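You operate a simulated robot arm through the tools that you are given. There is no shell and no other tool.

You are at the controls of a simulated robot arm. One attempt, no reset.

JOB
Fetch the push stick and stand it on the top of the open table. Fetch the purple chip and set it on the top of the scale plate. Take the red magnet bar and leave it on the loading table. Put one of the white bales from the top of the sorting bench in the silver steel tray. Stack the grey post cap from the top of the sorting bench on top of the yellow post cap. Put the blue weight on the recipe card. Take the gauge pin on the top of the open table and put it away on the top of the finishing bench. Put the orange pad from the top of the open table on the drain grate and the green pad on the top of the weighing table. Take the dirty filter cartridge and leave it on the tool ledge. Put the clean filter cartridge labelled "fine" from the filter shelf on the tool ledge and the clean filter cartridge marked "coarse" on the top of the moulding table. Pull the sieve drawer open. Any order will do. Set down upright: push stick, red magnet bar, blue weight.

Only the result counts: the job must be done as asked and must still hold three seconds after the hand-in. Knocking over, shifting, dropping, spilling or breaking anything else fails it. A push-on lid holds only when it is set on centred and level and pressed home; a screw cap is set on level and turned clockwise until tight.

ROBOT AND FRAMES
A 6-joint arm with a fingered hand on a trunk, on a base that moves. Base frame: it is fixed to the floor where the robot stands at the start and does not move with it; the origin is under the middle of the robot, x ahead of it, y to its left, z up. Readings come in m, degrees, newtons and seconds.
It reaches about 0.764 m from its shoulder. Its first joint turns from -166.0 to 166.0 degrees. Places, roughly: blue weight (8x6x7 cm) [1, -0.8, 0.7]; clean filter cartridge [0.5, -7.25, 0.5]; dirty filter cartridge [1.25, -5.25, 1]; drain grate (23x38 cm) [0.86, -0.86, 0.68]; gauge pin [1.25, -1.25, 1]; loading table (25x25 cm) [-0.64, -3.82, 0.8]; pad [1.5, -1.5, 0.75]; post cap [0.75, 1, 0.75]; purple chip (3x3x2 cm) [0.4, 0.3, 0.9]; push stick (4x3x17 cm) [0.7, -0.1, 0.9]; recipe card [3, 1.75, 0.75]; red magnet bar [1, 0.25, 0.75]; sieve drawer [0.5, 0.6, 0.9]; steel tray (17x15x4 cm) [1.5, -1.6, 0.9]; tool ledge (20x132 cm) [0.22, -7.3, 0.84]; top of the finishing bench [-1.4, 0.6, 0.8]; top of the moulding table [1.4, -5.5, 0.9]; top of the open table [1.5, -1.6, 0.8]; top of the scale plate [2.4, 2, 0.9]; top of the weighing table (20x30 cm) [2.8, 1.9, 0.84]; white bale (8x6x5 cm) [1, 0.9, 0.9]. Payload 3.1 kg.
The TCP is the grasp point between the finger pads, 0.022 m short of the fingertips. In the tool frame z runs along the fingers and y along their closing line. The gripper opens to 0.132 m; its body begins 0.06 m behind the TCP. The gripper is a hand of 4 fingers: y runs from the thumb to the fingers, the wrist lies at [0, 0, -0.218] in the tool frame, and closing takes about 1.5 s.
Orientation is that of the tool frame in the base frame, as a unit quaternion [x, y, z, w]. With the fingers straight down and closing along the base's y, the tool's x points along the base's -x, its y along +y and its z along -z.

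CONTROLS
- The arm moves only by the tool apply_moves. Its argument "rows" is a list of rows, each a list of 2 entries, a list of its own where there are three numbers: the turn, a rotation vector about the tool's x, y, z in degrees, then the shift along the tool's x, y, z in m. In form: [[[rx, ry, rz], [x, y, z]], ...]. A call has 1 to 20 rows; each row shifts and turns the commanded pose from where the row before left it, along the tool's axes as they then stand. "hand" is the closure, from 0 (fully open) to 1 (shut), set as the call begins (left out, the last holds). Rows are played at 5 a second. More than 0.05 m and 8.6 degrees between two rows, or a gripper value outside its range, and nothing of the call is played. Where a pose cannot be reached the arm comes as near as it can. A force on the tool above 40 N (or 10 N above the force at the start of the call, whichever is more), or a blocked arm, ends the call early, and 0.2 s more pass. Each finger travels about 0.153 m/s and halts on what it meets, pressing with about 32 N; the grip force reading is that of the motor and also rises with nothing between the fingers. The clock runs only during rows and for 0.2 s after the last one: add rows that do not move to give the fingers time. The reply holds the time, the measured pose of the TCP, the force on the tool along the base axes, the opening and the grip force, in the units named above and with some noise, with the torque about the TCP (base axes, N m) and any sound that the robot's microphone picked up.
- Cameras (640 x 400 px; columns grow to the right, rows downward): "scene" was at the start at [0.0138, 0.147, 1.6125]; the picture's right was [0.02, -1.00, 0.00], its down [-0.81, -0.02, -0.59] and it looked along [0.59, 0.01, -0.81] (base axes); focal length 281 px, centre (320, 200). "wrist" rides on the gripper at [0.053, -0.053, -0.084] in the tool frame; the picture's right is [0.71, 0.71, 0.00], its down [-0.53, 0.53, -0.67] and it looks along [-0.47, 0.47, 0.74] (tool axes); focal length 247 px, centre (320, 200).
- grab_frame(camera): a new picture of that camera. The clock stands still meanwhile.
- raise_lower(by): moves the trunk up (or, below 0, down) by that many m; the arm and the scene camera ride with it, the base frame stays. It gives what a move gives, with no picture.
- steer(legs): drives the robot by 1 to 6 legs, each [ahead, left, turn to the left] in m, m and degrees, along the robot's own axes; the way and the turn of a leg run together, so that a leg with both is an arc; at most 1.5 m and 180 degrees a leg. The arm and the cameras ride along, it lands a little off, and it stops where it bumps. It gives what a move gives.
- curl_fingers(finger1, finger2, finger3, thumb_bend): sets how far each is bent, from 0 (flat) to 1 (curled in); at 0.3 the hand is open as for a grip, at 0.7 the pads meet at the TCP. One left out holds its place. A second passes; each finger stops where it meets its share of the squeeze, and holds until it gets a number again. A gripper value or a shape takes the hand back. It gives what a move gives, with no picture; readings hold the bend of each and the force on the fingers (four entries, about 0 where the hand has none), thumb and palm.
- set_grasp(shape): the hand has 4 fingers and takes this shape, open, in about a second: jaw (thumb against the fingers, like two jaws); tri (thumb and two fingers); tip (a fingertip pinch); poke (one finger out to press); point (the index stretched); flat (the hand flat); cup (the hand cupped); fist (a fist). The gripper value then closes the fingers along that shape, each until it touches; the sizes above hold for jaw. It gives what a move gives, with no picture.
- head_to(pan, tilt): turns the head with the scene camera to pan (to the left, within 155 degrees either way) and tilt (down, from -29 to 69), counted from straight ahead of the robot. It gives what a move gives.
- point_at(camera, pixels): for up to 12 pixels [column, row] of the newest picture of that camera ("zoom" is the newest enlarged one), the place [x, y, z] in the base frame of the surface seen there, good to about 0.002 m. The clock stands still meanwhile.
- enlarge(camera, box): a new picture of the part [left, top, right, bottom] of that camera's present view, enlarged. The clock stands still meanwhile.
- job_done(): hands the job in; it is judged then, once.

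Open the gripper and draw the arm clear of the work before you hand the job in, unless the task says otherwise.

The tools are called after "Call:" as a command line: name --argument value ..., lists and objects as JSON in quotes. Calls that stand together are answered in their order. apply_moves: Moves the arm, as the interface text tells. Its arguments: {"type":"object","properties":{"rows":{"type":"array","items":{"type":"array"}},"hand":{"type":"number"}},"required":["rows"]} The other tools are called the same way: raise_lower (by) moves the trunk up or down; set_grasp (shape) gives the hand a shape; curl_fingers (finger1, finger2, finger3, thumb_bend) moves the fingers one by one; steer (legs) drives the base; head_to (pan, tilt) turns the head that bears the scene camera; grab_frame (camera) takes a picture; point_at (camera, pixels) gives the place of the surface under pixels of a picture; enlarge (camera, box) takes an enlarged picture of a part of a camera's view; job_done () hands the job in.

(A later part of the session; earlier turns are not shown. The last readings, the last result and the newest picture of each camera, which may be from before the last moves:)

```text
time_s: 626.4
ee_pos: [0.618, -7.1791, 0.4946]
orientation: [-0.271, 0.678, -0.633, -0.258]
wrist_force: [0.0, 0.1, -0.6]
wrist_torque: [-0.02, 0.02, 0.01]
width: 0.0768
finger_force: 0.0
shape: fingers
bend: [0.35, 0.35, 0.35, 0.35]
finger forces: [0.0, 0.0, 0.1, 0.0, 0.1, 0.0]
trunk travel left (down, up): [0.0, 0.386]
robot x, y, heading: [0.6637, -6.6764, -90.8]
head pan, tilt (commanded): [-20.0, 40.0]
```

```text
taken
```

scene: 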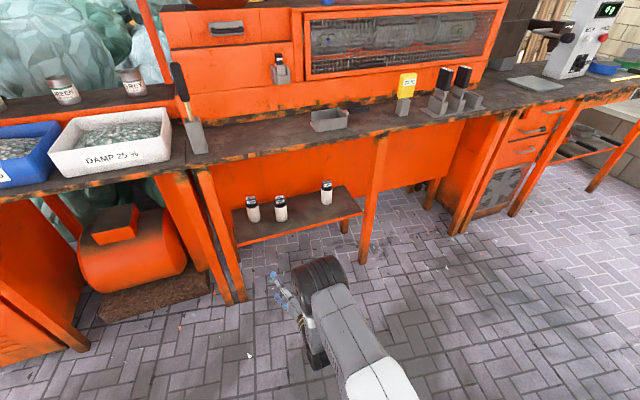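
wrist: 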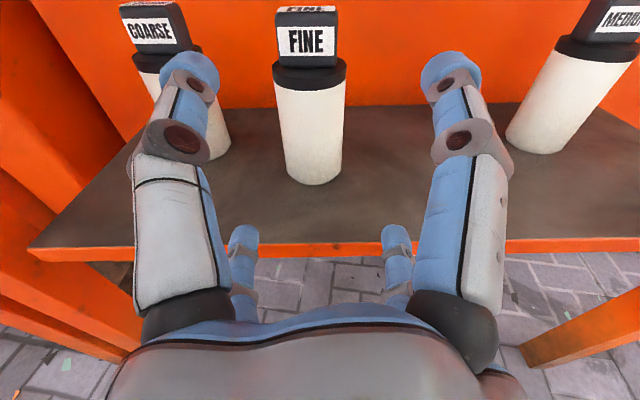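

FINE is straight ahead, 6 mm to the left of the axis. I advance 0.113 m along the hand axis with a small correction.

Call:
apply_moves --rows '[[[0, 0, 0], [-0.0017, -0.0017, 0.0377]], [[0, 0, 0], [-0.0017, -0.0017, 0.0377]], [[0, 0, 0], [-0.0013, -0.0013, 0.0377]]]'

Call:
grab_frame --camera "wrist"

```text
time_s: 627.2
ee_pos: [0.6237, -7.291, 0.4858]
orientation: [-0.27, 0.679, -0.633, -0.256]
wrist_force: [-0.3, -0.7, 0.2]
wrist_torque: [0.01, 0.01, 0.0]
width: 0.0764
finger_force: 0.1
shape: fingers
bend: [0.35, 0.35, 0.35, 0.35]
finger forces: [0.0, 0.0, 0.0, 0.0, 0.0, 0.0]
trunk travel left (down, up): [0.0, 0.386]
robot x, y, heading: [0.666, -6.6803, -90.4]
head pan, tilt (commanded): [-20.0, 40.0]
```

```text
taken
```

wrist: 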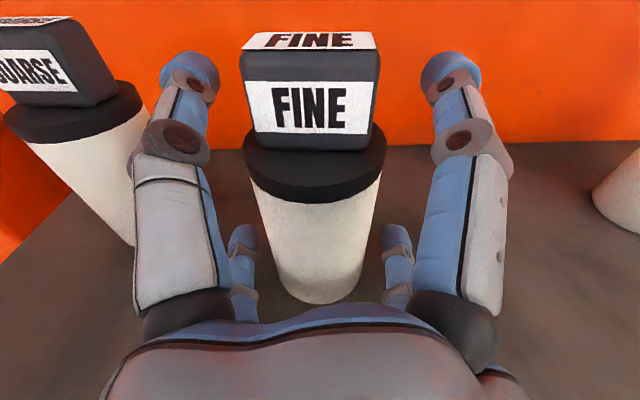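

The bottle sits between the four fingers. I close.

Call:
curl_fingers --finger1 0.7 --finger2 0.7 --finger3 0.7 --thumb_bend 0.7

Call:
grab_frame --camera "wrist"

```text
time_s: 628.2
ee_pos: [0.625, -7.2908, 0.4872]
orientation: [-0.271, 0.677, -0.634, -0.257]
wrist_force: [2.5, -1.8, 10.3]
wrist_torque: [0.13, -0.01, -0.05]
width: 0.0399
finger_force: 34.0
shape: fingers
bend: [0.51, 0.48, 0.52, 0.53]
finger forces: [16.2, 13.6, 8.8, 0.1, 29.1, 0.1]
trunk travel left (down, up): [0.0, 0.386]
robot x, y, heading: [0.6684, -6.6796, -90.4]
head pan, tilt (commanded): [-20.0, 40.0]
```

```text
taken
```

wrist: 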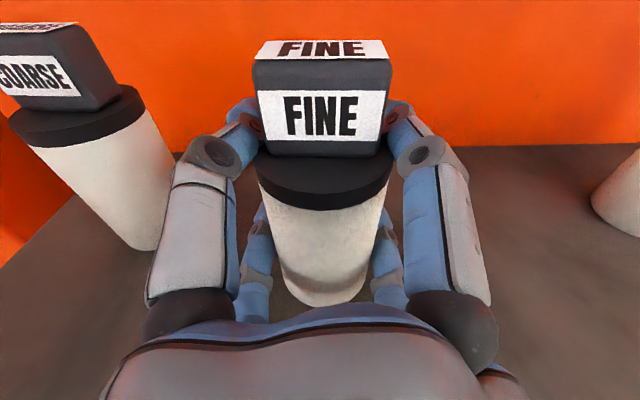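

Firm grip. I lift 3 cm, back out by driving 0.36 m backwards, then raise the trunk to the ledge height.

Call:
apply_moves --rows '[[[0, 0, 0], [0.0106, -0.0106, 0]], [[0, 0, 0], [0.0106, -0.0106, 0]]]'

Call:
grab_frame --camera "wrist"

Call:
steer --legs '[[-0.36, 0, 0.3]]'

Call:
raise_lower --by 0.38

Call:
grab_frame --camera "wrist"

```text
time_s: 628.8
ee_pos: [0.6229, -7.293, 0.5164]
orientation: [-0.272, 0.679, -0.632, -0.257]
wrist_force: [0.8, -0.2, -1.2]
wrist_torque: [0.01, 0.02, -0.01]
width: 0.0318
finger_force: 27.0
shape: fingers
bend: [0.52, 0.45, 0.54, 0.59]
finger forces: [12.9, 13.8, 6.5, 0.1, 21.3, 0.0]
trunk travel left (down, up): [0.0, 0.386]
robot x, y, heading: [0.6668, -6.6794, -90.4]
head pan, tilt (commanded): [-20.0, 40.0]
```

```text
taken
```

wrist: 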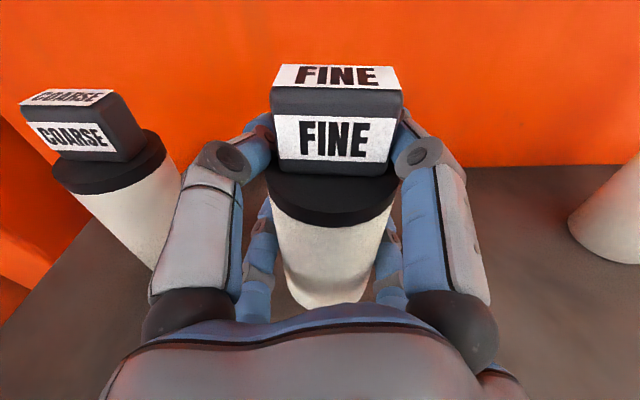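

```text
time_s: 631.1
ee_pos: [0.6289, -6.9279, 0.5179]
orientation: [-0.272, 0.677, -0.634, -0.256]
wrist_force: [-0.2, -0.2, -1.5]
wrist_torque: [0.02, -0.01, -0.02]
width: 0.032
finger_force: 26.8
shape: fingers
bend: [0.52, 0.45, 0.54, 0.59]
finger forces: [12.8, 13.8, 6.4, 0.0, 20.9, 0.1]
trunk travel left (down, up): [0.0, 0.386]
robot x, y, heading: [0.6686, -6.3123, -90.5]
head pan, tilt (commanded): [-20.0, 40.0]
```

```text
time_s: 634.8
ee_pos: [0.628, -6.9286, 0.8969]
orientation: [-0.272, 0.678, -0.633, -0.256]
wrist_force: [0.6, -0.7, -1.2]
wrist_torque: [-0.01, -0.03, 0.01]
width: 0.0318
finger_force: 26.9
shape: fingers
bend: [0.52, 0.45, 0.54, 0.59]
finger forces: [12.7, 13.7, 6.5, 0.0, 20.9, 0.0]
trunk travel left (down, up): [-0.38, 0.006]
robot x, y, heading: [0.6671, -6.3121, -90.2]
head pan, tilt (commanded): [-20.0, 40.0]
```

```text
taken
```

wrist: 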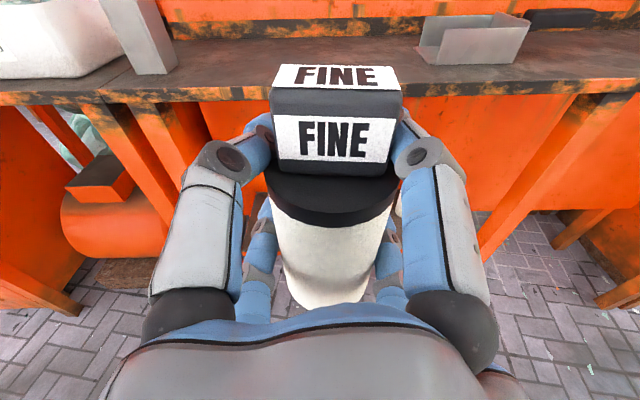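

I raise by 6 cm more and drive forward over the ledge.

Call:
apply_moves --rows '[[[0, 0, 0], [0.0212, -0.0212, 0]], [[0, 0, 0], [0.0212, -0.0212, 0]]]'

Call:
steer --legs '[[0.365, 0, 0]]'

Call:
grab_frame --camera "wrist"

Call:
grab_frame --camera "scene"

```text
time_s: 635.4
ee_pos: [0.6268, -6.9302, 0.958]
orientation: [-0.273, 0.678, -0.634, -0.255]
wrist_force: [0.0, -0.6, -1.5]
wrist_torque: [0.04, -0.03, 0.03]
width: 0.0307
finger_force: 24.2
shape: fingers
bend: [0.52, 0.45, 0.54, 0.59]
finger forces: [11.5, 12.8, 6.6, 0.0, 19.4, 0.0]
trunk travel left (down, up): [-0.38, 0.006]
robot x, y, heading: [0.6704, -6.3127, -90.3]
head pan, tilt (commanded): [-20.0, 40.0]
```

```text
time_s: 637.7
ee_pos: [0.6243, -7.2917, 0.9577]
orientation: [-0.272, 0.678, -0.633, -0.256]
wrist_force: [0.1, 0.9, -1.6]
wrist_torque: [0.0, -0.01, -0.01]
width: 0.0307
finger_force: 24.5
shape: fingers
bend: [0.52, 0.45, 0.54, 0.59]
finger forces: [11.6, 12.9, 6.6, 0.0, 19.5, 0.0]
trunk travel left (down, up): [-0.38, 0.006]
robot x, y, heading: [0.6671, -6.6726, -90.3]
head pan, tilt (commanded): [-20.0, 40.0]
```

```text
taken
```

wrist: 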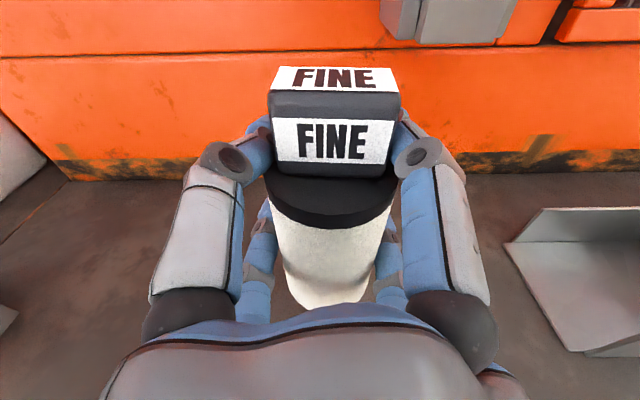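

```text
taken
```

scene: 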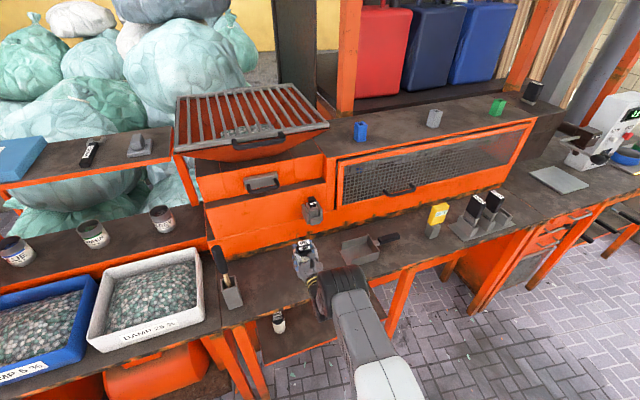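

I lower the bottle onto the ledge in steps.

Call:
apply_moves --rows '[[[0, 0, 0], [-0.0141, 0.0141, 0]], [[0, 0, 0], [-0.0085, 0.0085, 0]], [[0, 0, 0], [-0.0021, 0.0021, 0]]]'

Call:
apply_moves --rows '[[[0, 0, 0], [-0.0021, 0.0021, 0]], [[0, 0, 0], [0, 0, 0]]]'

Call:
apply_moves --rows '[[[0, 0, 0], [-0.0021, 0.0021, 0]], [[0, 0, 0], [0, 0, 0]]]'

```text
time_s: 638.5
ee_pos: [0.6248, -7.2893, 0.9259]
orientation: [-0.272, 0.676, -0.635, -0.257]
wrist_force: [0.1, -1.8, 7.2]
wrist_torque: [0.05, 0.16, 0.02]
width: 0.0311
finger_force: 27.9
shape: fingers
bend: [0.52, 0.45, 0.54, 0.59]
finger forces: [12.3, 14.3, 6.9, 0.1, 21.8, 0.1]
trunk travel left (down, up): [-0.38, 0.006]
robot x, y, heading: [0.6654, -6.6729, -90.5]
head pan, tilt (commanded): [-20.0, 40.0]
```

```text
time_s: 639.1
ee_pos: [0.6244, -7.2884, 0.9246]
orientation: [-0.271, 0.675, -0.636, -0.258]
wrist_force: [-0.6, -7.2, 22.9]
wrist_torque: [0.01, 0.52, 0.09]
width: 0.0315
finger_force: 32.2
shape: fingers
bend: [0.52, 0.45, 0.55, 0.58]
finger forces: [11.8, 18.7, 8.3, 0.0, 25.3, 0.0]
trunk travel left (down, up): [-0.38, 0.006]
robot x, y, heading: [0.6681, -6.6709, -90.2]
head pan, tilt (commanded): [-20.0, 40.0]
```

```text
time_s: 639.7
ee_pos: [0.6252, -7.2877, 0.9243]
orientation: [-0.27, 0.672, -0.639, -0.258]
wrist_force: [-1.1, -7.8, 32.7]
wrist_torque: [0.04, 0.68, 0.09]
width: 0.0322
finger_force: 35.0
shape: fingers
bend: [0.52, 0.45, 0.55, 0.58]
finger forces: [11.2, 22.4, 9.9, 0.1, 25.8, 0.0]
trunk travel left (down, up): [-0.38, 0.006]
robot x, y, heading: [0.6658, -6.6747, -90.4]
head pan, tilt (commanded): [-20.0, 40.0]
```

Contact (33 N); I relieve 3 mm and open the fingers.

Call:
apply_moves --rows '[[[0, 0, 0], [0.0021, -0.0021, 0]], [[0, 0, 0], [0.0007, -0.0007, 0]]]'

Call:
curl_fingers --finger1 0.42 --finger2 0.38 --finger3 0.42 --thumb_bend 0.46

Call:
grab_frame --camera "wrist"

```text
time_s: 640.3
ee_pos: [0.6257, -7.2879, 0.9247]
orientation: [-0.271, 0.676, -0.635, -0.258]
wrist_force: [-1.0, -8.3, 22.7]
wrist_torque: [-0.08, 0.52, 0.17]
width: 0.0317
finger_force: 31.3
shape: fingers
bend: [0.52, 0.45, 0.55, 0.58]
finger forces: [9.8, 20.3, 9.9, 0.0, 22.4, 0.0]
trunk travel left (down, up): [-0.38, 0.006]
robot x, y, heading: [0.6692, -6.6732, -90.5]
head pan, tilt (commanded): [-20.0, 40.0]
```

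```text
time_s: 641.3
ee_pos: [0.6246, -7.2868, 0.9211]
orientation: [-0.273, 0.678, -0.633, -0.256]
wrist_force: [0.4, -0.1, 0.1]
wrist_torque: [0.03, -0.02, -0.02]
width: 0.0551
finger_force: 0.0
shape: fingers
bend: [0.42, 0.38, 0.42, 0.46]
finger forces: [0.0, 0.0, 0.1, 0.0, 0.1, 0.0]
trunk travel left (down, up): [-0.38, 0.006]
robot x, y, heading: [0.6677, -6.6745, -90.4]
head pan, tilt (commanded): [-20.0, 40.0]
```

```text
taken
```

wrist: 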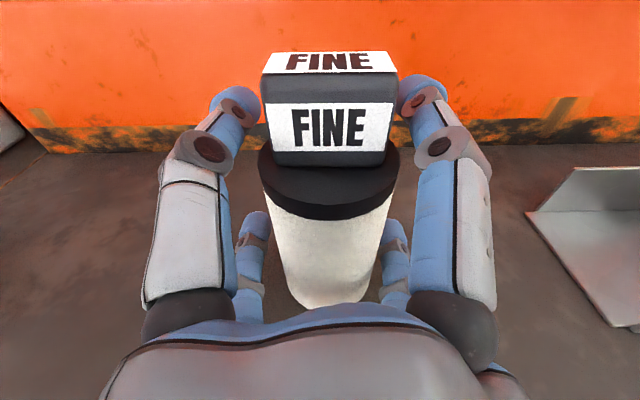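

The bottle stands free. I open wider and back away.

Call:
curl_fingers --finger1 0.34 --finger2 0.34 --finger3 0.34 --thumb_bend 0.36

Call:
grab_frame --camera "wrist"

```text
time_s: 642.3
ee_pos: [0.6257, -7.2885, 0.9204]
orientation: [-0.272, 0.678, -0.633, -0.256]
wrist_force: [-0.5, -0.6, 0.1]
wrist_torque: [-0.04, -0.01, 0.02]
width: 0.0759
finger_force: 0.0
shape: fingers
bend: [0.34, 0.34, 0.34, 0.36]
finger forces: [0.0, 0.0, 0.1, 0.0, 0.0, 0.0]
trunk travel left (down, up): [-0.38, 0.006]
robot x, y, heading: [0.666, -6.6745, -90.5]
head pan, tilt (commanded): [-20.0, 40.0]
```

```text
taken
```

wrist: 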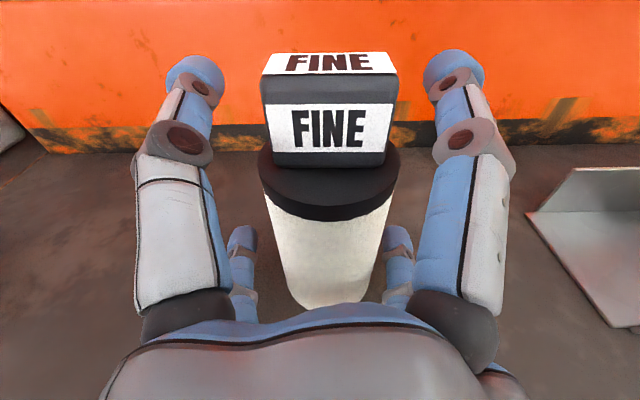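

I back off, then shift left for the COARSE bottle and lower the trunk again.

Call:
steer --legs '[[-0.36, 0, 0.4], [0, 0.115, 0]]'

Call:
raise_lower --by -0.38

Call:
grab_frame --camera "wrist"

Call:
grab_frame --camera "scene"

```text
time_s: 645.4
ee_pos: [0.7455, -6.9333, 0.9203]
orientation: [-0.275, 0.677, -0.634, -0.254]
wrist_force: [-0.2, 0.4, -0.2]
wrist_torque: [0.02, 0.04, -0.01]
width: 0.076
finger_force: 0.0
shape: fingers
bend: [0.34, 0.34, 0.34, 0.36]
finger forces: [0.1, 0.1, 0.0, 0.0, 0.0, 0.0]
trunk travel left (down, up): [-0.38, 0.006]
robot x, y, heading: [0.7805, -6.318, -89.8]
head pan, tilt (commanded): [-20.0, 40.0]
```

```text
time_s: 649.1
ee_pos: [0.7455, -6.9312, 0.5421]
orientation: [-0.275, 0.677, -0.634, -0.254]
wrist_force: [-0.2, 0.5, -0.6]
wrist_torque: [-0.01, 0.0, -0.01]
width: 0.0762
finger_force: 0.0
shape: fingers
bend: [0.34, 0.34, 0.34, 0.36]
finger forces: [0.1, 0.1, 0.0, 0.0, 0.1, 0.0]
trunk travel left (down, up): [0.0, 0.386]
robot x, y, heading: [0.7877, -6.3184, -89.9]
head pan, tilt (commanded): [-20.0, 40.0]
```

```text
taken
```

wrist: 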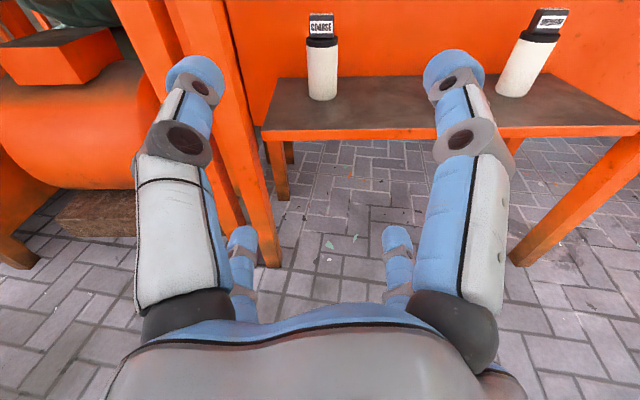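

```text
taken
```

scene: 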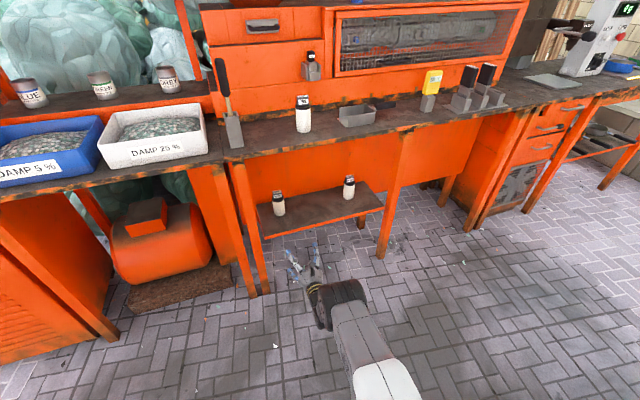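

FINE stands on the ledge. I locate the COARSE bottle and the legs.

Call:
point_at --camera "wrist" --pixels '[[310, 75], [323, 75], [336, 75], [323, 95], [245, 150], [260, 200], [225, 60], [320, 28], [265, 125], [510, 250]]'

```text
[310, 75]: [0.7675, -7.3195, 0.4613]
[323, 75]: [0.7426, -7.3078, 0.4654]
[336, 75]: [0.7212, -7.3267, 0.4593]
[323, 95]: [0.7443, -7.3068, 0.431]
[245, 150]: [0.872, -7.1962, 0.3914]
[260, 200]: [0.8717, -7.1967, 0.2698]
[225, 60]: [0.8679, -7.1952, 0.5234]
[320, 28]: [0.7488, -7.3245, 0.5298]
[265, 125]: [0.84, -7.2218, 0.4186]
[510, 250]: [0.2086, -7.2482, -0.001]
```

COARSE axis ≈[0.744,−7.331]. I lower the hand to z≈0.488 and drive forward 0.30, then check.

Call:
apply_moves --rows '[[[0, 0, 0], [-0.0187, 0.0187, 0]], [[0, 0, 0], [-0.0187, 0.0187, 0]]]'

Call:
steer --legs '[[0.3, 0, 0]]'

Call:
grab_frame --camera "wrist"

```text
time_s: 649.7
ee_pos: [0.7478, -6.9294, 0.4912]
orientation: [-0.275, 0.677, -0.634, -0.252]
wrist_force: [1.1, -0.6, -1.0]
wrist_torque: [-0.03, -0.01, 0.05]
width: 0.0761
finger_force: 0.0
shape: fingers
bend: [0.34, 0.34, 0.34, 0.36]
finger forces: [0.0, 0.0, 0.0, 0.0, 0.0, 0.1]
trunk travel left (down, up): [0.0, 0.386]
robot x, y, heading: [0.78, -6.3172, -89.6]
head pan, tilt (commanded): [-20.0, 40.0]
```

```text
time_s: 651.7
ee_pos: [0.7475, -7.2281, 0.4911]
orientation: [-0.275, 0.677, -0.634, -0.253]
wrist_force: [0.6, -0.4, 0.7]
wrist_torque: [0.02, 0.0, -0.01]
width: 0.0763
finger_force: 0.1
shape: fingers
bend: [0.34, 0.34, 0.34, 0.36]
finger forces: [0.0, 0.0, 0.1, 0.0, 0.0, 0.0]
trunk travel left (down, up): [0.0, 0.386]
robot x, y, heading: [0.7815, -6.6177, -89.5]
head pan, tilt (commanded): [-20.0, 40.0]
```

```text
taken
```

wrist: 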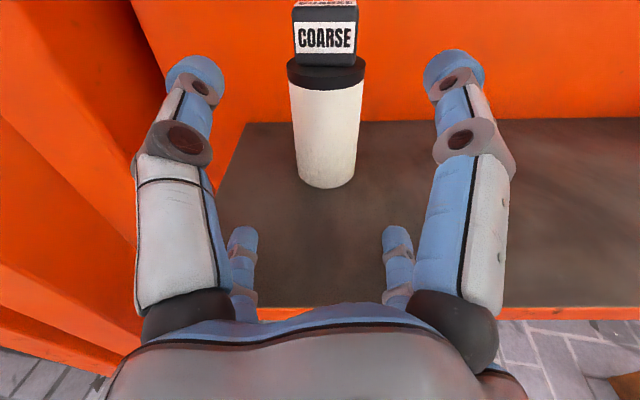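

Nearly aligned; I correct 3.5 mm in x and drive forward 0.103.

Call:
apply_moves --rows '[[[0, 0, 0], [0.0028, 0.0028, 0]]]'

Call:
steer --legs '[[0.103, 0, 0]]'

Call:
grab_frame --camera "wrist"

```text
time_s: 652.1
ee_pos: [0.745, -7.2289, 0.4911]
orientation: [-0.276, 0.677, -0.634, -0.253]
wrist_force: [-1.0, -0.1, 0.3]
wrist_torque: [0.03, 0.0, 0.0]
width: 0.076
finger_force: 0.1
shape: fingers
bend: [0.34, 0.34, 0.34, 0.36]
finger forces: [0.0, 0.0, 0.1, 0.0, 0.0, 0.1]
trunk travel left (down, up): [0.0, 0.386]
robot x, y, heading: [0.7805, -6.6148, -89.7]
head pan, tilt (commanded): [-20.0, 40.0]
```

```text
time_s: 653.3
ee_pos: [0.7468, -7.3344, 0.4919]
orientation: [-0.276, 0.677, -0.634, -0.252]
wrist_force: [0.1, -0.8, 0.3]
wrist_torque: [-0.01, 0.0, 0.0]
width: 0.0763
finger_force: 0.0
shape: fingers
bend: [0.34, 0.34, 0.34, 0.36]
finger forces: [0.0, 0.1, 0.0, 0.0, 0.0, 0.0]
trunk travel left (down, up): [0.0, 0.386]
robot x, y, heading: [0.7835, -6.7257, -89.5]
head pan, tilt (commanded): [-20.0, 40.0]
```

```text
taken
```

wrist: 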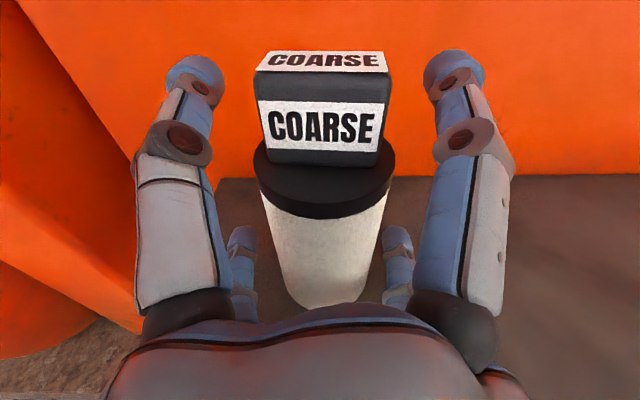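

Bottle is centred. I close the hand.

Call:
curl_fingers --finger1 0.7 --finger2 0.7 --finger3 0.7 --thumb_bend 0.7

Call:
apply_moves --rows '[[[0, 0, 0], [0.0106, -0.0106, 0]], [[0, 0, 0], [0.0106, -0.0106, 0]], [[0, 0, 0], [0, 0, 0]]]'

Call:
grab_frame --camera "wrist"

```text
time_s: 654.3
ee_pos: [0.7457, -7.3335, 0.4923]
orientation: [-0.276, 0.675, -0.636, -0.252]
wrist_force: [3.2, -4.0, 11.5]
wrist_torque: [-0.06, -0.35, -0.06]
width: 0.0338
finger_force: 28.5
shape: fingers
bend: [0.53, 0.48, 0.52, 0.55]
finger forces: [10.8, 10.7, 10.4, 0.0, 24.9, 0.0]
trunk travel left (down, up): [0.0, 0.386]
robot x, y, heading: [0.7797, -6.7229, -89.6]
head pan, tilt (commanded): [-20.0, 40.0]
```

```text
time_s: 655.1
ee_pos: [0.7458, -7.3361, 0.5224]
orientation: [-0.277, 0.676, -0.634, -0.253]
wrist_force: [-0.3, 0.3, -0.9]
wrist_torque: [0.0, -0.01, 0.02]
width: 0.027
finger_force: 24.2
shape: fingers
bend: [0.55, 0.47, 0.53, 0.58]
finger forces: [10.6, 12.1, 8.2, 0.0, 17.0, 0.1]
trunk travel left (down, up): [0.0, 0.386]
robot x, y, heading: [0.7804, -6.7217, -89.7]
head pan, tilt (commanded): [-20.0, 40.0]
```

```text
taken
```

wrist: 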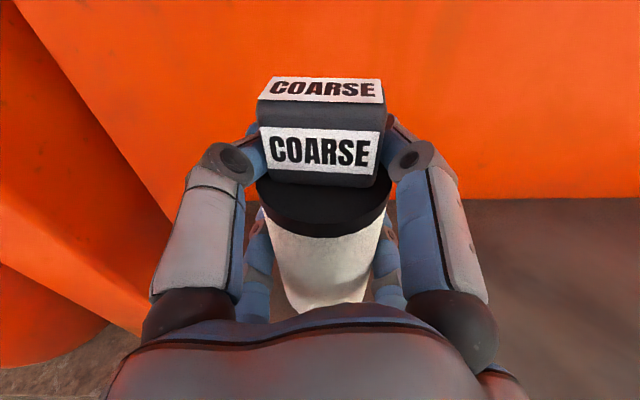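

Held. I back out, strafe right, raise the trunk, and retract the hand a little.

Call:
steer --legs '[[-0.32, 0, 0], [0, -0.33, 0]]'

Call:
raise_lower --by 0.38

Call:
apply_moves --rows '[[[0, 0, 0], [0.0141, -0.0141, -0.025]], [[0, 0, 0], [0.0141, -0.0141, -0.025]], [[0, 0, 0], [0.0141, -0.0141, -0.025]], [[0, 0, 0], [0.0141, -0.0141, -0.025]]]'

Call:
steer --legs '[[0, 0, 90]]'

Call:
head_to --pan 40 --tilt 40

Call:
grab_frame --camera "scene"

```text
time_s: 659.0
ee_pos: [0.4179, -7.0103, 0.5226]
orientation: [-0.276, 0.676, -0.634, -0.253]
wrist_force: [-0.2, -0.6, -1.0]
wrist_torque: [0.0, -0.01, 0.02]
width: 0.0266
finger_force: 24.2
shape: fingers
bend: [0.55, 0.47, 0.53, 0.58]
finger forces: [10.7, 12.1, 8.3, 0.0, 17.1, 0.0]
trunk travel left (down, up): [0.0, 0.386]
robot x, y, heading: [0.4565, -6.3999, -89.5]
head pan, tilt (commanded): [-20.0, 40.0]
```

```text
time_s: 662.7
ee_pos: [0.4178, -7.0108, 0.9005]
orientation: [-0.276, 0.677, -0.634, -0.252]
wrist_force: [-0.1, 0.5, -0.7]
wrist_torque: [-0.03, 0.0, -0.02]
width: 0.027
finger_force: 24.6
shape: fingers
bend: [0.55, 0.47, 0.53, 0.58]
finger forces: [10.7, 12.0, 8.4, 0.0, 17.4, 0.1]
trunk travel left (down, up): [-0.38, 0.006]
robot x, y, heading: [0.4559, -6.3946, -89.6]
head pan, tilt (commanded): [-20.0, 40.0]
```

```text
time_s: 663.7
ee_pos: [0.4165, -6.9159, 0.9882]
orientation: [-0.277, 0.676, -0.634, -0.253]
wrist_force: [-0.3, -0.3, -1.9]
wrist_torque: [0.02, 0.0, -0.04]
width: 0.0268
finger_force: 24.3
shape: fingers
bend: [0.55, 0.47, 0.53, 0.58]
finger forces: [10.9, 12.1, 8.3, 0.0, 17.2, 0.1]
trunk travel left (down, up): [-0.38, 0.006]
robot x, y, heading: [0.4519, -6.3996, -89.7]
head pan, tilt (commanded): [-20.0, 40.0]
```

```text
time_s: 667.9
ee_pos: [0.9745, -6.4339, 0.9882]
orientation: [0.674, -0.282, 0.627, -0.271]
wrist_force: [0.0, -0.1, -0.9]
wrist_torque: [-0.02, 0.04, 0.0]
width: 0.0267
finger_force: 24.3
shape: fingers
bend: [0.56, 0.47, 0.53, 0.58]
finger forces: [11.0, 12.1, 8.5, 0.1, 17.0, 0.0]
trunk travel left (down, up): [-0.38, 0.006]
robot x, y, heading: [0.4555, -6.3968, 0.8]
head pan, tilt (commanded): [-20.0, 40.0]
```

```text
time_s: 669.2
ee_pos: [0.9751, -6.4341, 0.9893]
orientation: [0.674, -0.281, 0.627, -0.271]
wrist_force: [0.5, 0.0, -1.6]
wrist_torque: [0.01, -0.01, 0.0]
width: 0.0263
finger_force: 24.2
shape: fingers
bend: [0.56, 0.47, 0.53, 0.58]
finger forces: [11.0, 12.1, 8.6, 0.1, 17.1, 0.0]
trunk travel left (down, up): [-0.38, 0.006]
robot x, y, heading: [0.4563, -6.3981, 0.5]
head pan, tilt (commanded): [40.0, 40.0]
```

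```text
taken
```

scene: 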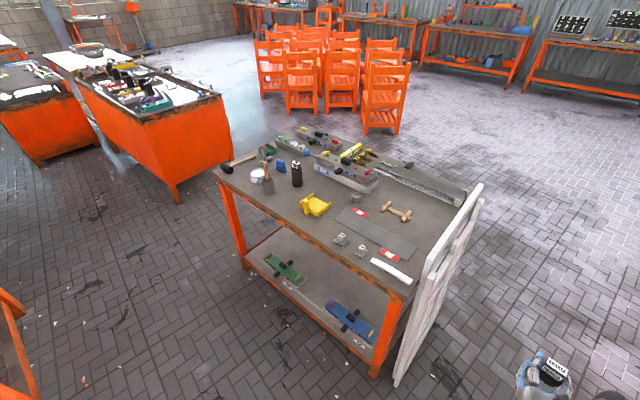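

I zoom in on the moulding table and find free spots along the near (west) edge.

Call:
enlarge --camera "scene" --box '[200, 120, 460, 310]'

Call:
point_at --camera "scene" --pixels '[[218, 175], [405, 292], [280, 212], [270, 185], [315, 205], [297, 175], [340, 240], [300, 225], [258, 175], [360, 250], [225, 168], [375, 258]]'

```text
2.11 times, centred on (330, 215) of scene
```

zoom: 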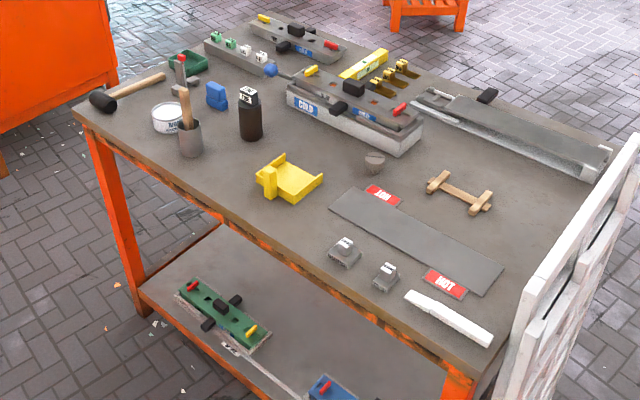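

```text
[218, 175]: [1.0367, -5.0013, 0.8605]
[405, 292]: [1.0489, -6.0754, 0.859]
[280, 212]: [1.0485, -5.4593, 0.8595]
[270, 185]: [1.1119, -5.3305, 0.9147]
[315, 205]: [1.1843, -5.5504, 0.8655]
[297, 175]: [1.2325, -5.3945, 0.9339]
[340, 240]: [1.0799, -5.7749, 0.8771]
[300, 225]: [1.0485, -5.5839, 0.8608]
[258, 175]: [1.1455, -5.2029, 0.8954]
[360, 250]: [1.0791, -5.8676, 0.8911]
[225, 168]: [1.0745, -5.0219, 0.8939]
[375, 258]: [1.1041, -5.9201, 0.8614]
```

I measure the neighbours' edges to choose the gap.

Call:
point_at --camera "zoom" --pixels '[[258, 190], [262, 178], [203, 150], [190, 155], [285, 203], [320, 185], [330, 255], [345, 268], [240, 200], [300, 225], [250, 140], [310, 235]]'

```text
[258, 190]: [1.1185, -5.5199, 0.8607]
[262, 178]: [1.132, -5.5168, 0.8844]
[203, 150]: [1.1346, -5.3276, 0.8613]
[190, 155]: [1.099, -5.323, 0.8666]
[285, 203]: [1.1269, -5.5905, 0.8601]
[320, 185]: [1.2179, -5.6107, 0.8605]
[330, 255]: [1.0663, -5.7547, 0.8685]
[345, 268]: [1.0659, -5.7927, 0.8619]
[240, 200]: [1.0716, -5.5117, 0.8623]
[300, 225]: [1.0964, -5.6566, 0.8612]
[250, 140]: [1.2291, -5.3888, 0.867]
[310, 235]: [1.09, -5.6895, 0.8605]
```

The gap between mortar (y −5.33) and yellow bracket (y −5.515) suits the COARSE bottle at [1.09,−5.425]. I back to x≈0.36, then strafe north.

Call:
steer --legs '[[-0.1, 0, -0.5], [0, 1.0, 0]]'

Call:
grab_frame --camera "wrist"

Call:
head_to --pan -5 --tilt 45

Call:
grab_frame --camera "scene"

```text
time_s: 675.2
ee_pos: [0.8675, -5.4301, 0.9884]
orientation: [0.674, -0.283, 0.626, -0.271]
wrist_force: [0.0, -0.4, -1.5]
wrist_torque: [-0.01, 0.02, -0.04]
width: 0.0264
finger_force: 24.7
shape: fingers
bend: [0.56, 0.47, 0.53, 0.58]
finger forces: [11.0, 12.1, 8.5, 0.1, 17.0, 0.0]
trunk travel left (down, up): [-0.38, 0.006]
robot x, y, heading: [0.3455, -5.3942, 0.2]
head pan, tilt (commanded): [40.0, 40.0]
```

```text
taken
```

wrist: 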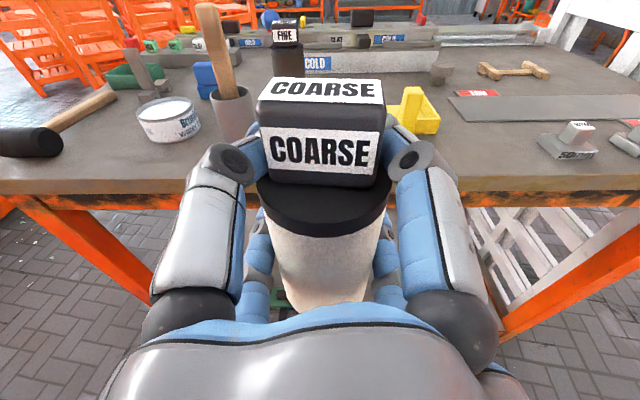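

```text
time_s: 676.3
ee_pos: [0.8666, -5.4292, 0.9875]
orientation: [0.674, -0.282, 0.627, -0.271]
wrist_force: [0.4, 0.6, -2.0]
wrist_torque: [0.0, 0.03, 0.03]
width: 0.0266
finger_force: 24.8
shape: fingers
bend: [0.56, 0.47, 0.53, 0.58]
finger forces: [11.0, 12.1, 8.6, 0.1, 17.0, 0.0]
trunk travel left (down, up): [-0.38, 0.006]
robot x, y, heading: [0.3471, -5.3911, 0.4]
head pan, tilt (commanded): [-5.0, 45.0]
```

```text
taken
```

scene: 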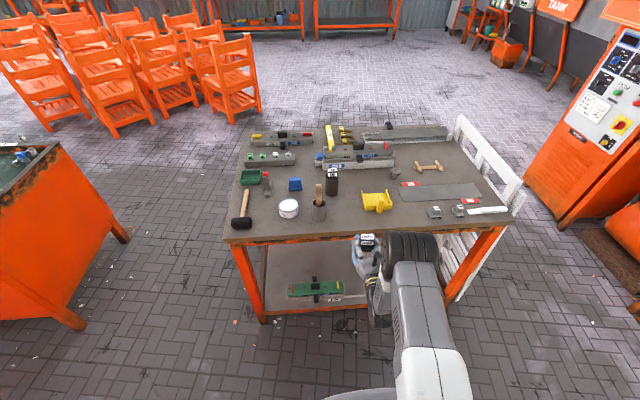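

Aligned. I drive forward 0.22 m over the table edge.

Call:
steer --legs '[[0.22, 0, 0]]'

Call:
grab_frame --camera "wrist"

```text
time_s: 678.0
ee_pos: [1.0799, -5.4251, 0.987]
orientation: [0.675, -0.281, 0.626, -0.271]
wrist_force: [-0.1, 0.2, -1.8]
wrist_torque: [-0.02, 0.02, -0.01]
width: 0.0265
finger_force: 24.6
shape: fingers
bend: [0.56, 0.47, 0.53, 0.58]
finger forces: [11.0, 12.2, 8.6, 0.0, 17.1, 0.1]
trunk travel left (down, up): [-0.38, 0.006]
robot x, y, heading: [0.5572, -5.3889, 0.4]
head pan, tilt (commanded): [-5.0, 45.0]
```

```text
taken
```

wrist: 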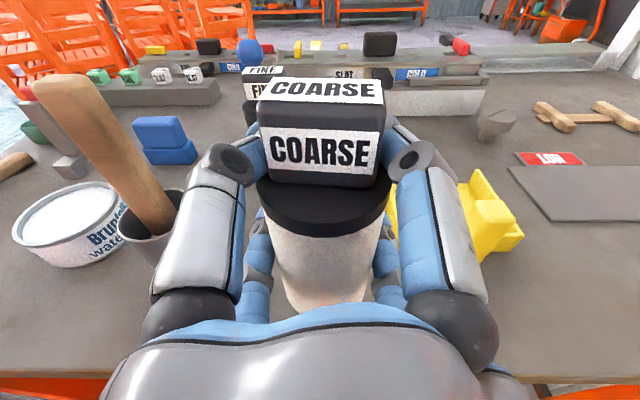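

I lower the bottle to the table in steps.

Call:
apply_moves --rows '[[[0, 0, 0], [-0.0177, 0.0177, 0]], [[0, 0, 0], [-0.0085, 0.0085, 0]], [[0, 0, 0], [-0.0028, 0.0028, 0]]]'

Call:
apply_moves --rows '[[[0, 0, 0], [-0.0028, 0.0028, 0]], [[0, 0, 0], [0, 0, 0]]]'

Call:
apply_moves --rows '[[[0, 0, 0], [-0.0021, 0.0021, 0]], [[0, 0, 0], [0, 0, 0]]]'

```text
time_s: 678.8
ee_pos: [1.076, -5.4234, 0.9475]
orientation: [0.674, -0.281, 0.626, -0.272]
wrist_force: [-0.8, 0.2, -1.5]
wrist_torque: [0.01, 0.01, 0.0]
width: 0.0263
finger_force: 24.4
shape: fingers
bend: [0.56, 0.47, 0.53, 0.58]
finger forces: [11.1, 12.0, 8.5, 0.0, 17.3, 0.0]
trunk travel left (down, up): [-0.38, 0.006]
robot x, y, heading: [0.5609, -5.3886, 0.4]
head pan, tilt (commanded): [-5.0, 45.0]
```

```text
time_s: 679.4
ee_pos: [1.0759, -5.425, 0.9439]
orientation: [0.675, -0.28, 0.626, -0.272]
wrist_force: [0.8, -0.3, -1.0]
wrist_torque: [0.01, -0.01, 0.04]
width: 0.0262
finger_force: 24.9
shape: fingers
bend: [0.56, 0.47, 0.53, 0.58]
finger forces: [11.1, 12.0, 8.5, 0.0, 17.3, 0.0]
trunk travel left (down, up): [-0.38, 0.006]
robot x, y, heading: [0.558, -5.3893, 0.3]
head pan, tilt (commanded): [-5.0, 45.0]
```

```text
time_s: 680.0
ee_pos: [1.0766, -5.4251, 0.9414]
orientation: [0.674, -0.281, 0.626, -0.272]
wrist_force: [-0.6, 0.9, -1.5]
wrist_torque: [-0.01, 0.0, -0.01]
width: 0.0267
finger_force: 24.4
shape: fingers
bend: [0.56, 0.47, 0.53, 0.58]
finger forces: [11.0, 12.0, 8.5, 0.0, 17.3, 0.0]
trunk travel left (down, up): [-0.38, 0.006]
robot x, y, heading: [0.5571, -5.3888, 0.6]
head pan, tilt (commanded): [-5.0, 45.0]
```

Not in contact yet; I move 12 mm further onto the table and continue lowering.

Call:
apply_moves --rows '[[[0, 0, 0], [0, 0, 0.014]], [[0, 0, 0], [-0.0014, 0.0014, 0]], [[0, 0, 0], [-0.0014, 0.0014, 0]]]'

Call:
apply_moves --rows '[[[0, 0, 0], [-0.0018, 0.0018, 0]], [[0, 0, 0], [0, 0, 0]]]'

```text
time_s: 680.8
ee_pos: [1.0896, -5.4243, 0.9378]
orientation: [0.672, -0.28, 0.629, -0.272]
wrist_force: [1.1, -1.4, 12.4]
wrist_torque: [0.13, -0.11, 0.0]
width: 0.0267
finger_force: 28.4
shape: fingers
bend: [0.55, 0.47, 0.53, 0.58]
finger forces: [11.8, 13.0, 10.6, 0.0, 20.7, 0.0]
trunk travel left (down, up): [-0.38, 0.006]
robot x, y, heading: [0.558, -5.3878, 0.7]
head pan, tilt (commanded): [-5.0, 45.0]
```

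```text
time_s: 681.4
ee_pos: [1.089, -5.4239, 0.9369]
orientation: [0.671, -0.28, 0.63, -0.274]
wrist_force: [5.6, -1.6, 28.5]
wrist_torque: [0.18, -0.18, -0.03]
width: 0.0276
finger_force: 31.7
shape: fingers
bend: [0.55, 0.48, 0.53, 0.58]
finger forces: [11.4, 15.5, 13.3, 0.1, 23.2, 0.0]
trunk travel left (down, up): [-0.38, 0.006]
robot x, y, heading: [0.5578, -5.3878, 0.4]
head pan, tilt (commanded): [-5.0, 45.0]
```

Contact. I relieve slightly and open the fingers.

Call:
apply_moves --rows '[[[0, 0, 0], [0.0018, -0.0018, 0]], [[0, 0, 0], [0, 0, 0]]]'

Call:
curl_fingers --finger1 0.42 --finger2 0.38 --finger3 0.42 --thumb_bend 0.46

Call:
curl_fingers --finger1 0.34 --finger2 0.34 --finger3 0.34 --thumb_bend 0.36

Call:
grab_frame --camera "wrist"

```text
time_s: 682.0
ee_pos: [1.0884, -5.4241, 0.937]
orientation: [0.673, -0.28, 0.628, -0.273]
wrist_force: [7.2, -2.3, 23.4]
wrist_torque: [0.11, -0.27, -0.08]
width: 0.0277
finger_force: 30.9
shape: fingers
bend: [0.55, 0.48, 0.53, 0.58]
finger forces: [11.0, 15.7, 13.0, 0.1, 22.0, 0.1]
trunk travel left (down, up): [-0.38, 0.006]
robot x, y, heading: [0.5609, -5.386, 0.5]
head pan, tilt (commanded): [-5.0, 45.0]
```

```text
time_s: 683.0
ee_pos: [1.0883, -5.4241, 0.9342]
orientation: [0.675, -0.281, 0.626, -0.271]
wrist_force: [-0.1, -0.5, 0.3]
wrist_torque: [-0.01, -0.03, -0.03]
width: 0.0548
finger_force: 0.0
shape: fingers
bend: [0.42, 0.38, 0.42, 0.46]
finger forces: [0.1, 0.1, 0.0, 0.0, 0.1, 0.0]
trunk travel left (down, up): [-0.38, 0.006]
robot x, y, heading: [0.5586, -5.3897, 0.5]
head pan, tilt (commanded): [-5.0, 45.0]
```

```text
time_s: 684.0
ee_pos: [1.0897, -5.4252, 0.9358]
orientation: [0.675, -0.282, 0.626, -0.271]
wrist_force: [-1.2, -0.3, 0.5]
wrist_torque: [0.0, 0.02, -0.02]
width: 0.0761
finger_force: 0.0
shape: fingers
bend: [0.34, 0.34, 0.34, 0.36]
finger forces: [0.1, 0.1, 0.0, 0.1, 0.0, 0.1]
trunk travel left (down, up): [-0.38, 0.006]
robot x, y, heading: [0.5563, -5.3902, 0.4]
head pan, tilt (commanded): [-5.0, 45.0]
```

```text
taken
```

wrist: 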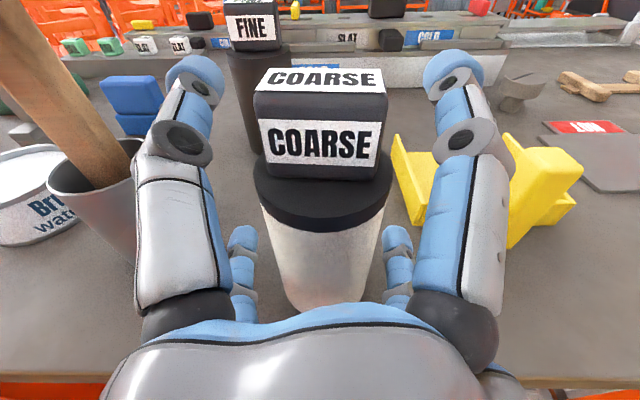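

COARSE stands on the moulding table. I back away straight.

Call:
steer --legs '[[-0.2, 0, 0]]'

Call:
grab_frame --camera "wrist"

```text
time_s: 685.6
ee_pos: [0.8906, -5.4264, 0.9357]
orientation: [0.674, -0.28, 0.627, -0.272]
wrist_force: [-0.3, 0.2, 0.6]
wrist_torque: [0.0, 0.04, 0.0]
width: 0.0762
finger_force: 0.1
shape: fingers
bend: [0.34, 0.34, 0.34, 0.36]
finger forces: [0.1, 0.0, 0.1, 0.0, 0.0, 0.1]
trunk travel left (down, up): [-0.38, 0.006]
robot x, y, heading: [0.3591, -5.3929, 0.6]
head pan, tilt (commanded): [-5.0, 45.0]
```

```text
taken
```

wrist: 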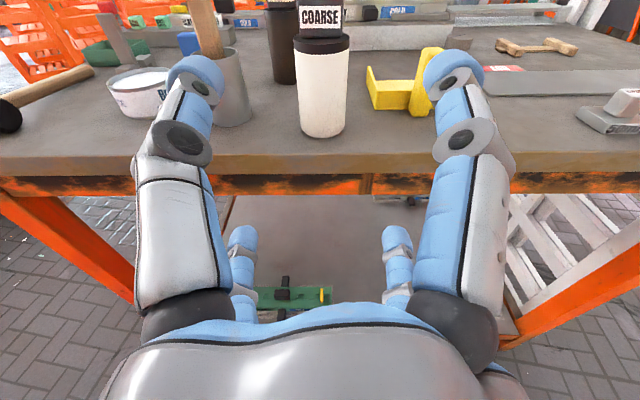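

Now I turn the hand back to vertical for the dirty cartridge: retract/raise a little, then tilt back ~86°.

Call:
apply_moves --rows '[[[0, 0, 0], [0.0189, -0.0189, -0.02]], [[0, 0, 0], [0.0189, -0.0189, -0.02]], [[0, 0, 0], [0.0189, -0.0189, -0.02]], [[-5.77, -5.81, 0], [0, 0, 0]], [[-5.77, -5.81, 0], [0, 0, 0]], [[-5.77, -5.81, 0], [0, 0, 0]], [[-5.77, -5.81, 0], [0, 0, 0]], [[-5.77, -5.81, 0], [0, 0, 0]], [[-5.77, -5.81, 0], [0, 0, 0]], [[-5.77, -5.81, 0], [0, 0, 0]], [[-5.77, -5.81, 0], [0, 0, 0]], [[-5.77, -5.81, 0], [0, 0, 0]], [[-5.77, -5.81, 0], [0, 0, 0]], [[-2.9, -2.9, 0], [0, 0, 0]]]'

Call:
grab_frame --camera "wrist"

```text
time_s: 688.6
ee_pos: [0.8182, -5.4257, 1.0025]
orientation: [0.922, -0.385, 0.032, 0.003]
wrist_force: [0.9, -0.3, 0.4]
wrist_torque: [0.01, 0.0, -0.01]
width: 0.0765
finger_force: 0.0
shape: fingers
bend: [0.34, 0.34, 0.34, 0.36]
finger forces: [0.1, 0.0, 0.0, 0.0, 0.1, 0.1]
out of reach, approached as far as the arm can: row 10, 11
trunk travel left (down, up): [-0.38, 0.006]
robot x, y, heading: [0.3603, -5.3918, 0.6]
head pan, tilt (commanded): [-5.0, 45.0]
```

```text
taken
```

wrist: 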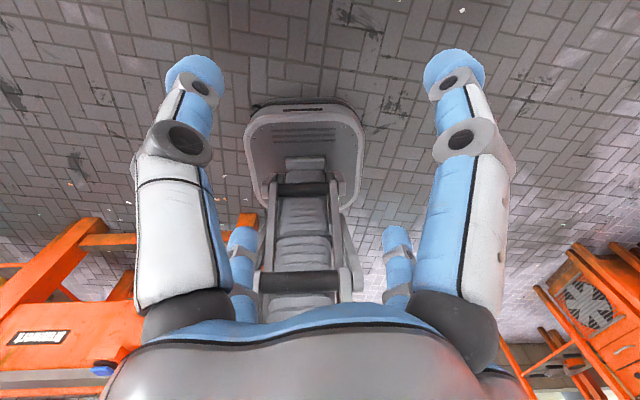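

The hand is vertical but for 3.7°; I correct that, raise 0.1, and drive forward 0.35 over the table (hand at z≈1.1).

Call:
apply_moves --rows '[[[-1.1, -3.5, 0], [0, 0, 0]], [[0, 0, 0], [0, 0, -0.045]], [[0, 0, 0], [0, 0, -0.045]], [[0, 0, 0], [0, 0, -0.02]]]'

Call:
steer --legs '[[0.35, 0, 0]]'

Call:
grab_frame --camera "scene"

Call:
grab_frame --camera "wrist"

```text
time_s: 689.6
ee_pos: [0.8161, -5.4274, 1.1117]
orientation: [0.923, -0.385, -0.001, 0.001]
wrist_force: [0.1, 0.3, -0.8]
wrist_torque: [0.0, -0.02, 0.04]
width: 0.0763
finger_force: 0.1
shape: fingers
bend: [0.34, 0.34, 0.34, 0.36]
finger forces: [0.0, 0.0, 0.0, 0.1, 0.0, 0.1]
trunk travel left (down, up): [-0.38, 0.006]
robot x, y, heading: [0.3584, -5.3945, 0.8]
head pan, tilt (commanded): [-5.0, 45.0]
```

```text
time_s: 691.8
ee_pos: [1.1636, -5.4258, 1.1123]
orientation: [0.922, -0.387, 0.001, 0.0]
wrist_force: [-0.3, -0.6, -0.4]
wrist_torque: [0.0, -0.04, -0.03]
width: 0.076
finger_force: 0.1
shape: fingers
bend: [0.34, 0.34, 0.34, 0.36]
finger forces: [0.0, 0.0, 0.0, 0.0, 0.0, 0.0]
trunk travel left (down, up): [-0.38, 0.006]
robot x, y, heading: [0.71, -5.387, 0.7]
head pan, tilt (commanded): [-5.0, 45.0]
```

```text
taken
```

scene: 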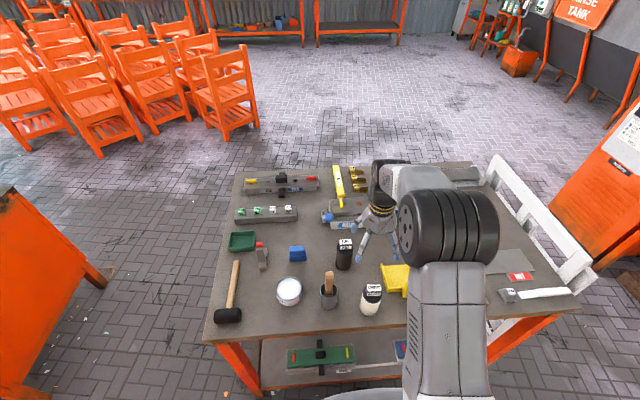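

```text
taken
```

wrist: 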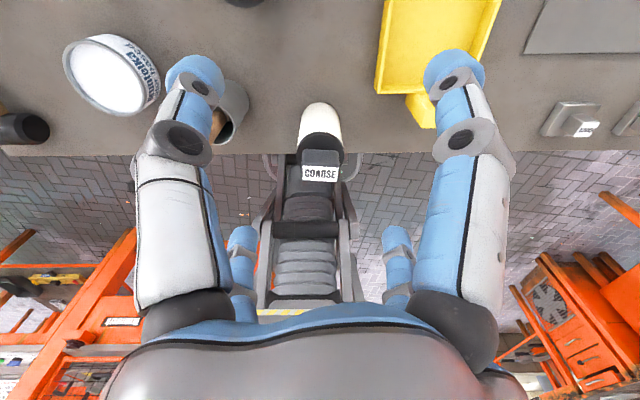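

The dirty cartridge is at scene (344,253). I measure it.

Call:
enlarge --camera "scene" --box '[310, 220, 400, 310]'

Call:
point_at --camera "zoom" --pixels '[[170, 105], [150, 130], [195, 130], [170, 160], [140, 180], [200, 180], [170, 210], [165, 230], [310, 330], [110, 280]]'

```text
4.44 times, centred on (355, 265) of scene
```

zoom: 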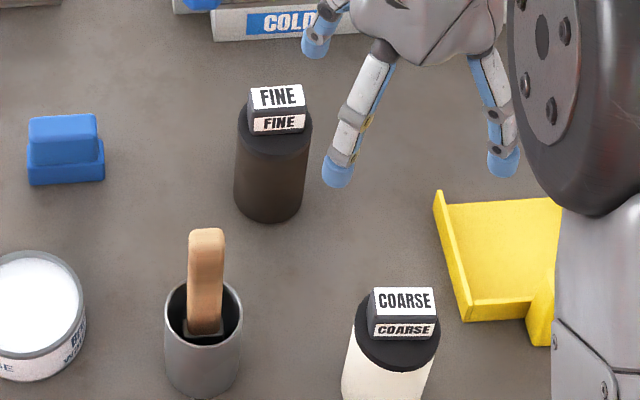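

```text
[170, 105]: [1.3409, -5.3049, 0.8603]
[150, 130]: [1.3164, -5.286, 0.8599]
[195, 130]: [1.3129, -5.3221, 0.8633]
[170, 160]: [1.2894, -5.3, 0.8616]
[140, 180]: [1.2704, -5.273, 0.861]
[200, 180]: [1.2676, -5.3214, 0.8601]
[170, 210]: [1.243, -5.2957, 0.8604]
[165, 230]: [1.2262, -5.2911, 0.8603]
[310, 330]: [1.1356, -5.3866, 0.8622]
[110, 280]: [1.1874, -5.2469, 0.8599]
```

I point at the bottle itself: label (278,97), body (270,180), edges.

Call:
point_at --camera "zoom" --pixels '[[278, 97], [255, 97], [302, 97], [278, 125], [270, 180], [240, 180], [304, 180], [270, 212], [240, 125], [308, 130], [275, 140]]'

```text
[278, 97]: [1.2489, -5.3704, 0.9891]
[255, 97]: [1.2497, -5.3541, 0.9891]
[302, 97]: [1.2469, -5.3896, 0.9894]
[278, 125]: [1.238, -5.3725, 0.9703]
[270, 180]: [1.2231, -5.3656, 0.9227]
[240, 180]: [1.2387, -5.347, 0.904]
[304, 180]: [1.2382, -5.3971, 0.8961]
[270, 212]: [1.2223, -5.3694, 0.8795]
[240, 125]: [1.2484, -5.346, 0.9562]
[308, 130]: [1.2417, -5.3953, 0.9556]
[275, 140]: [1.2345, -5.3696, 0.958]
```

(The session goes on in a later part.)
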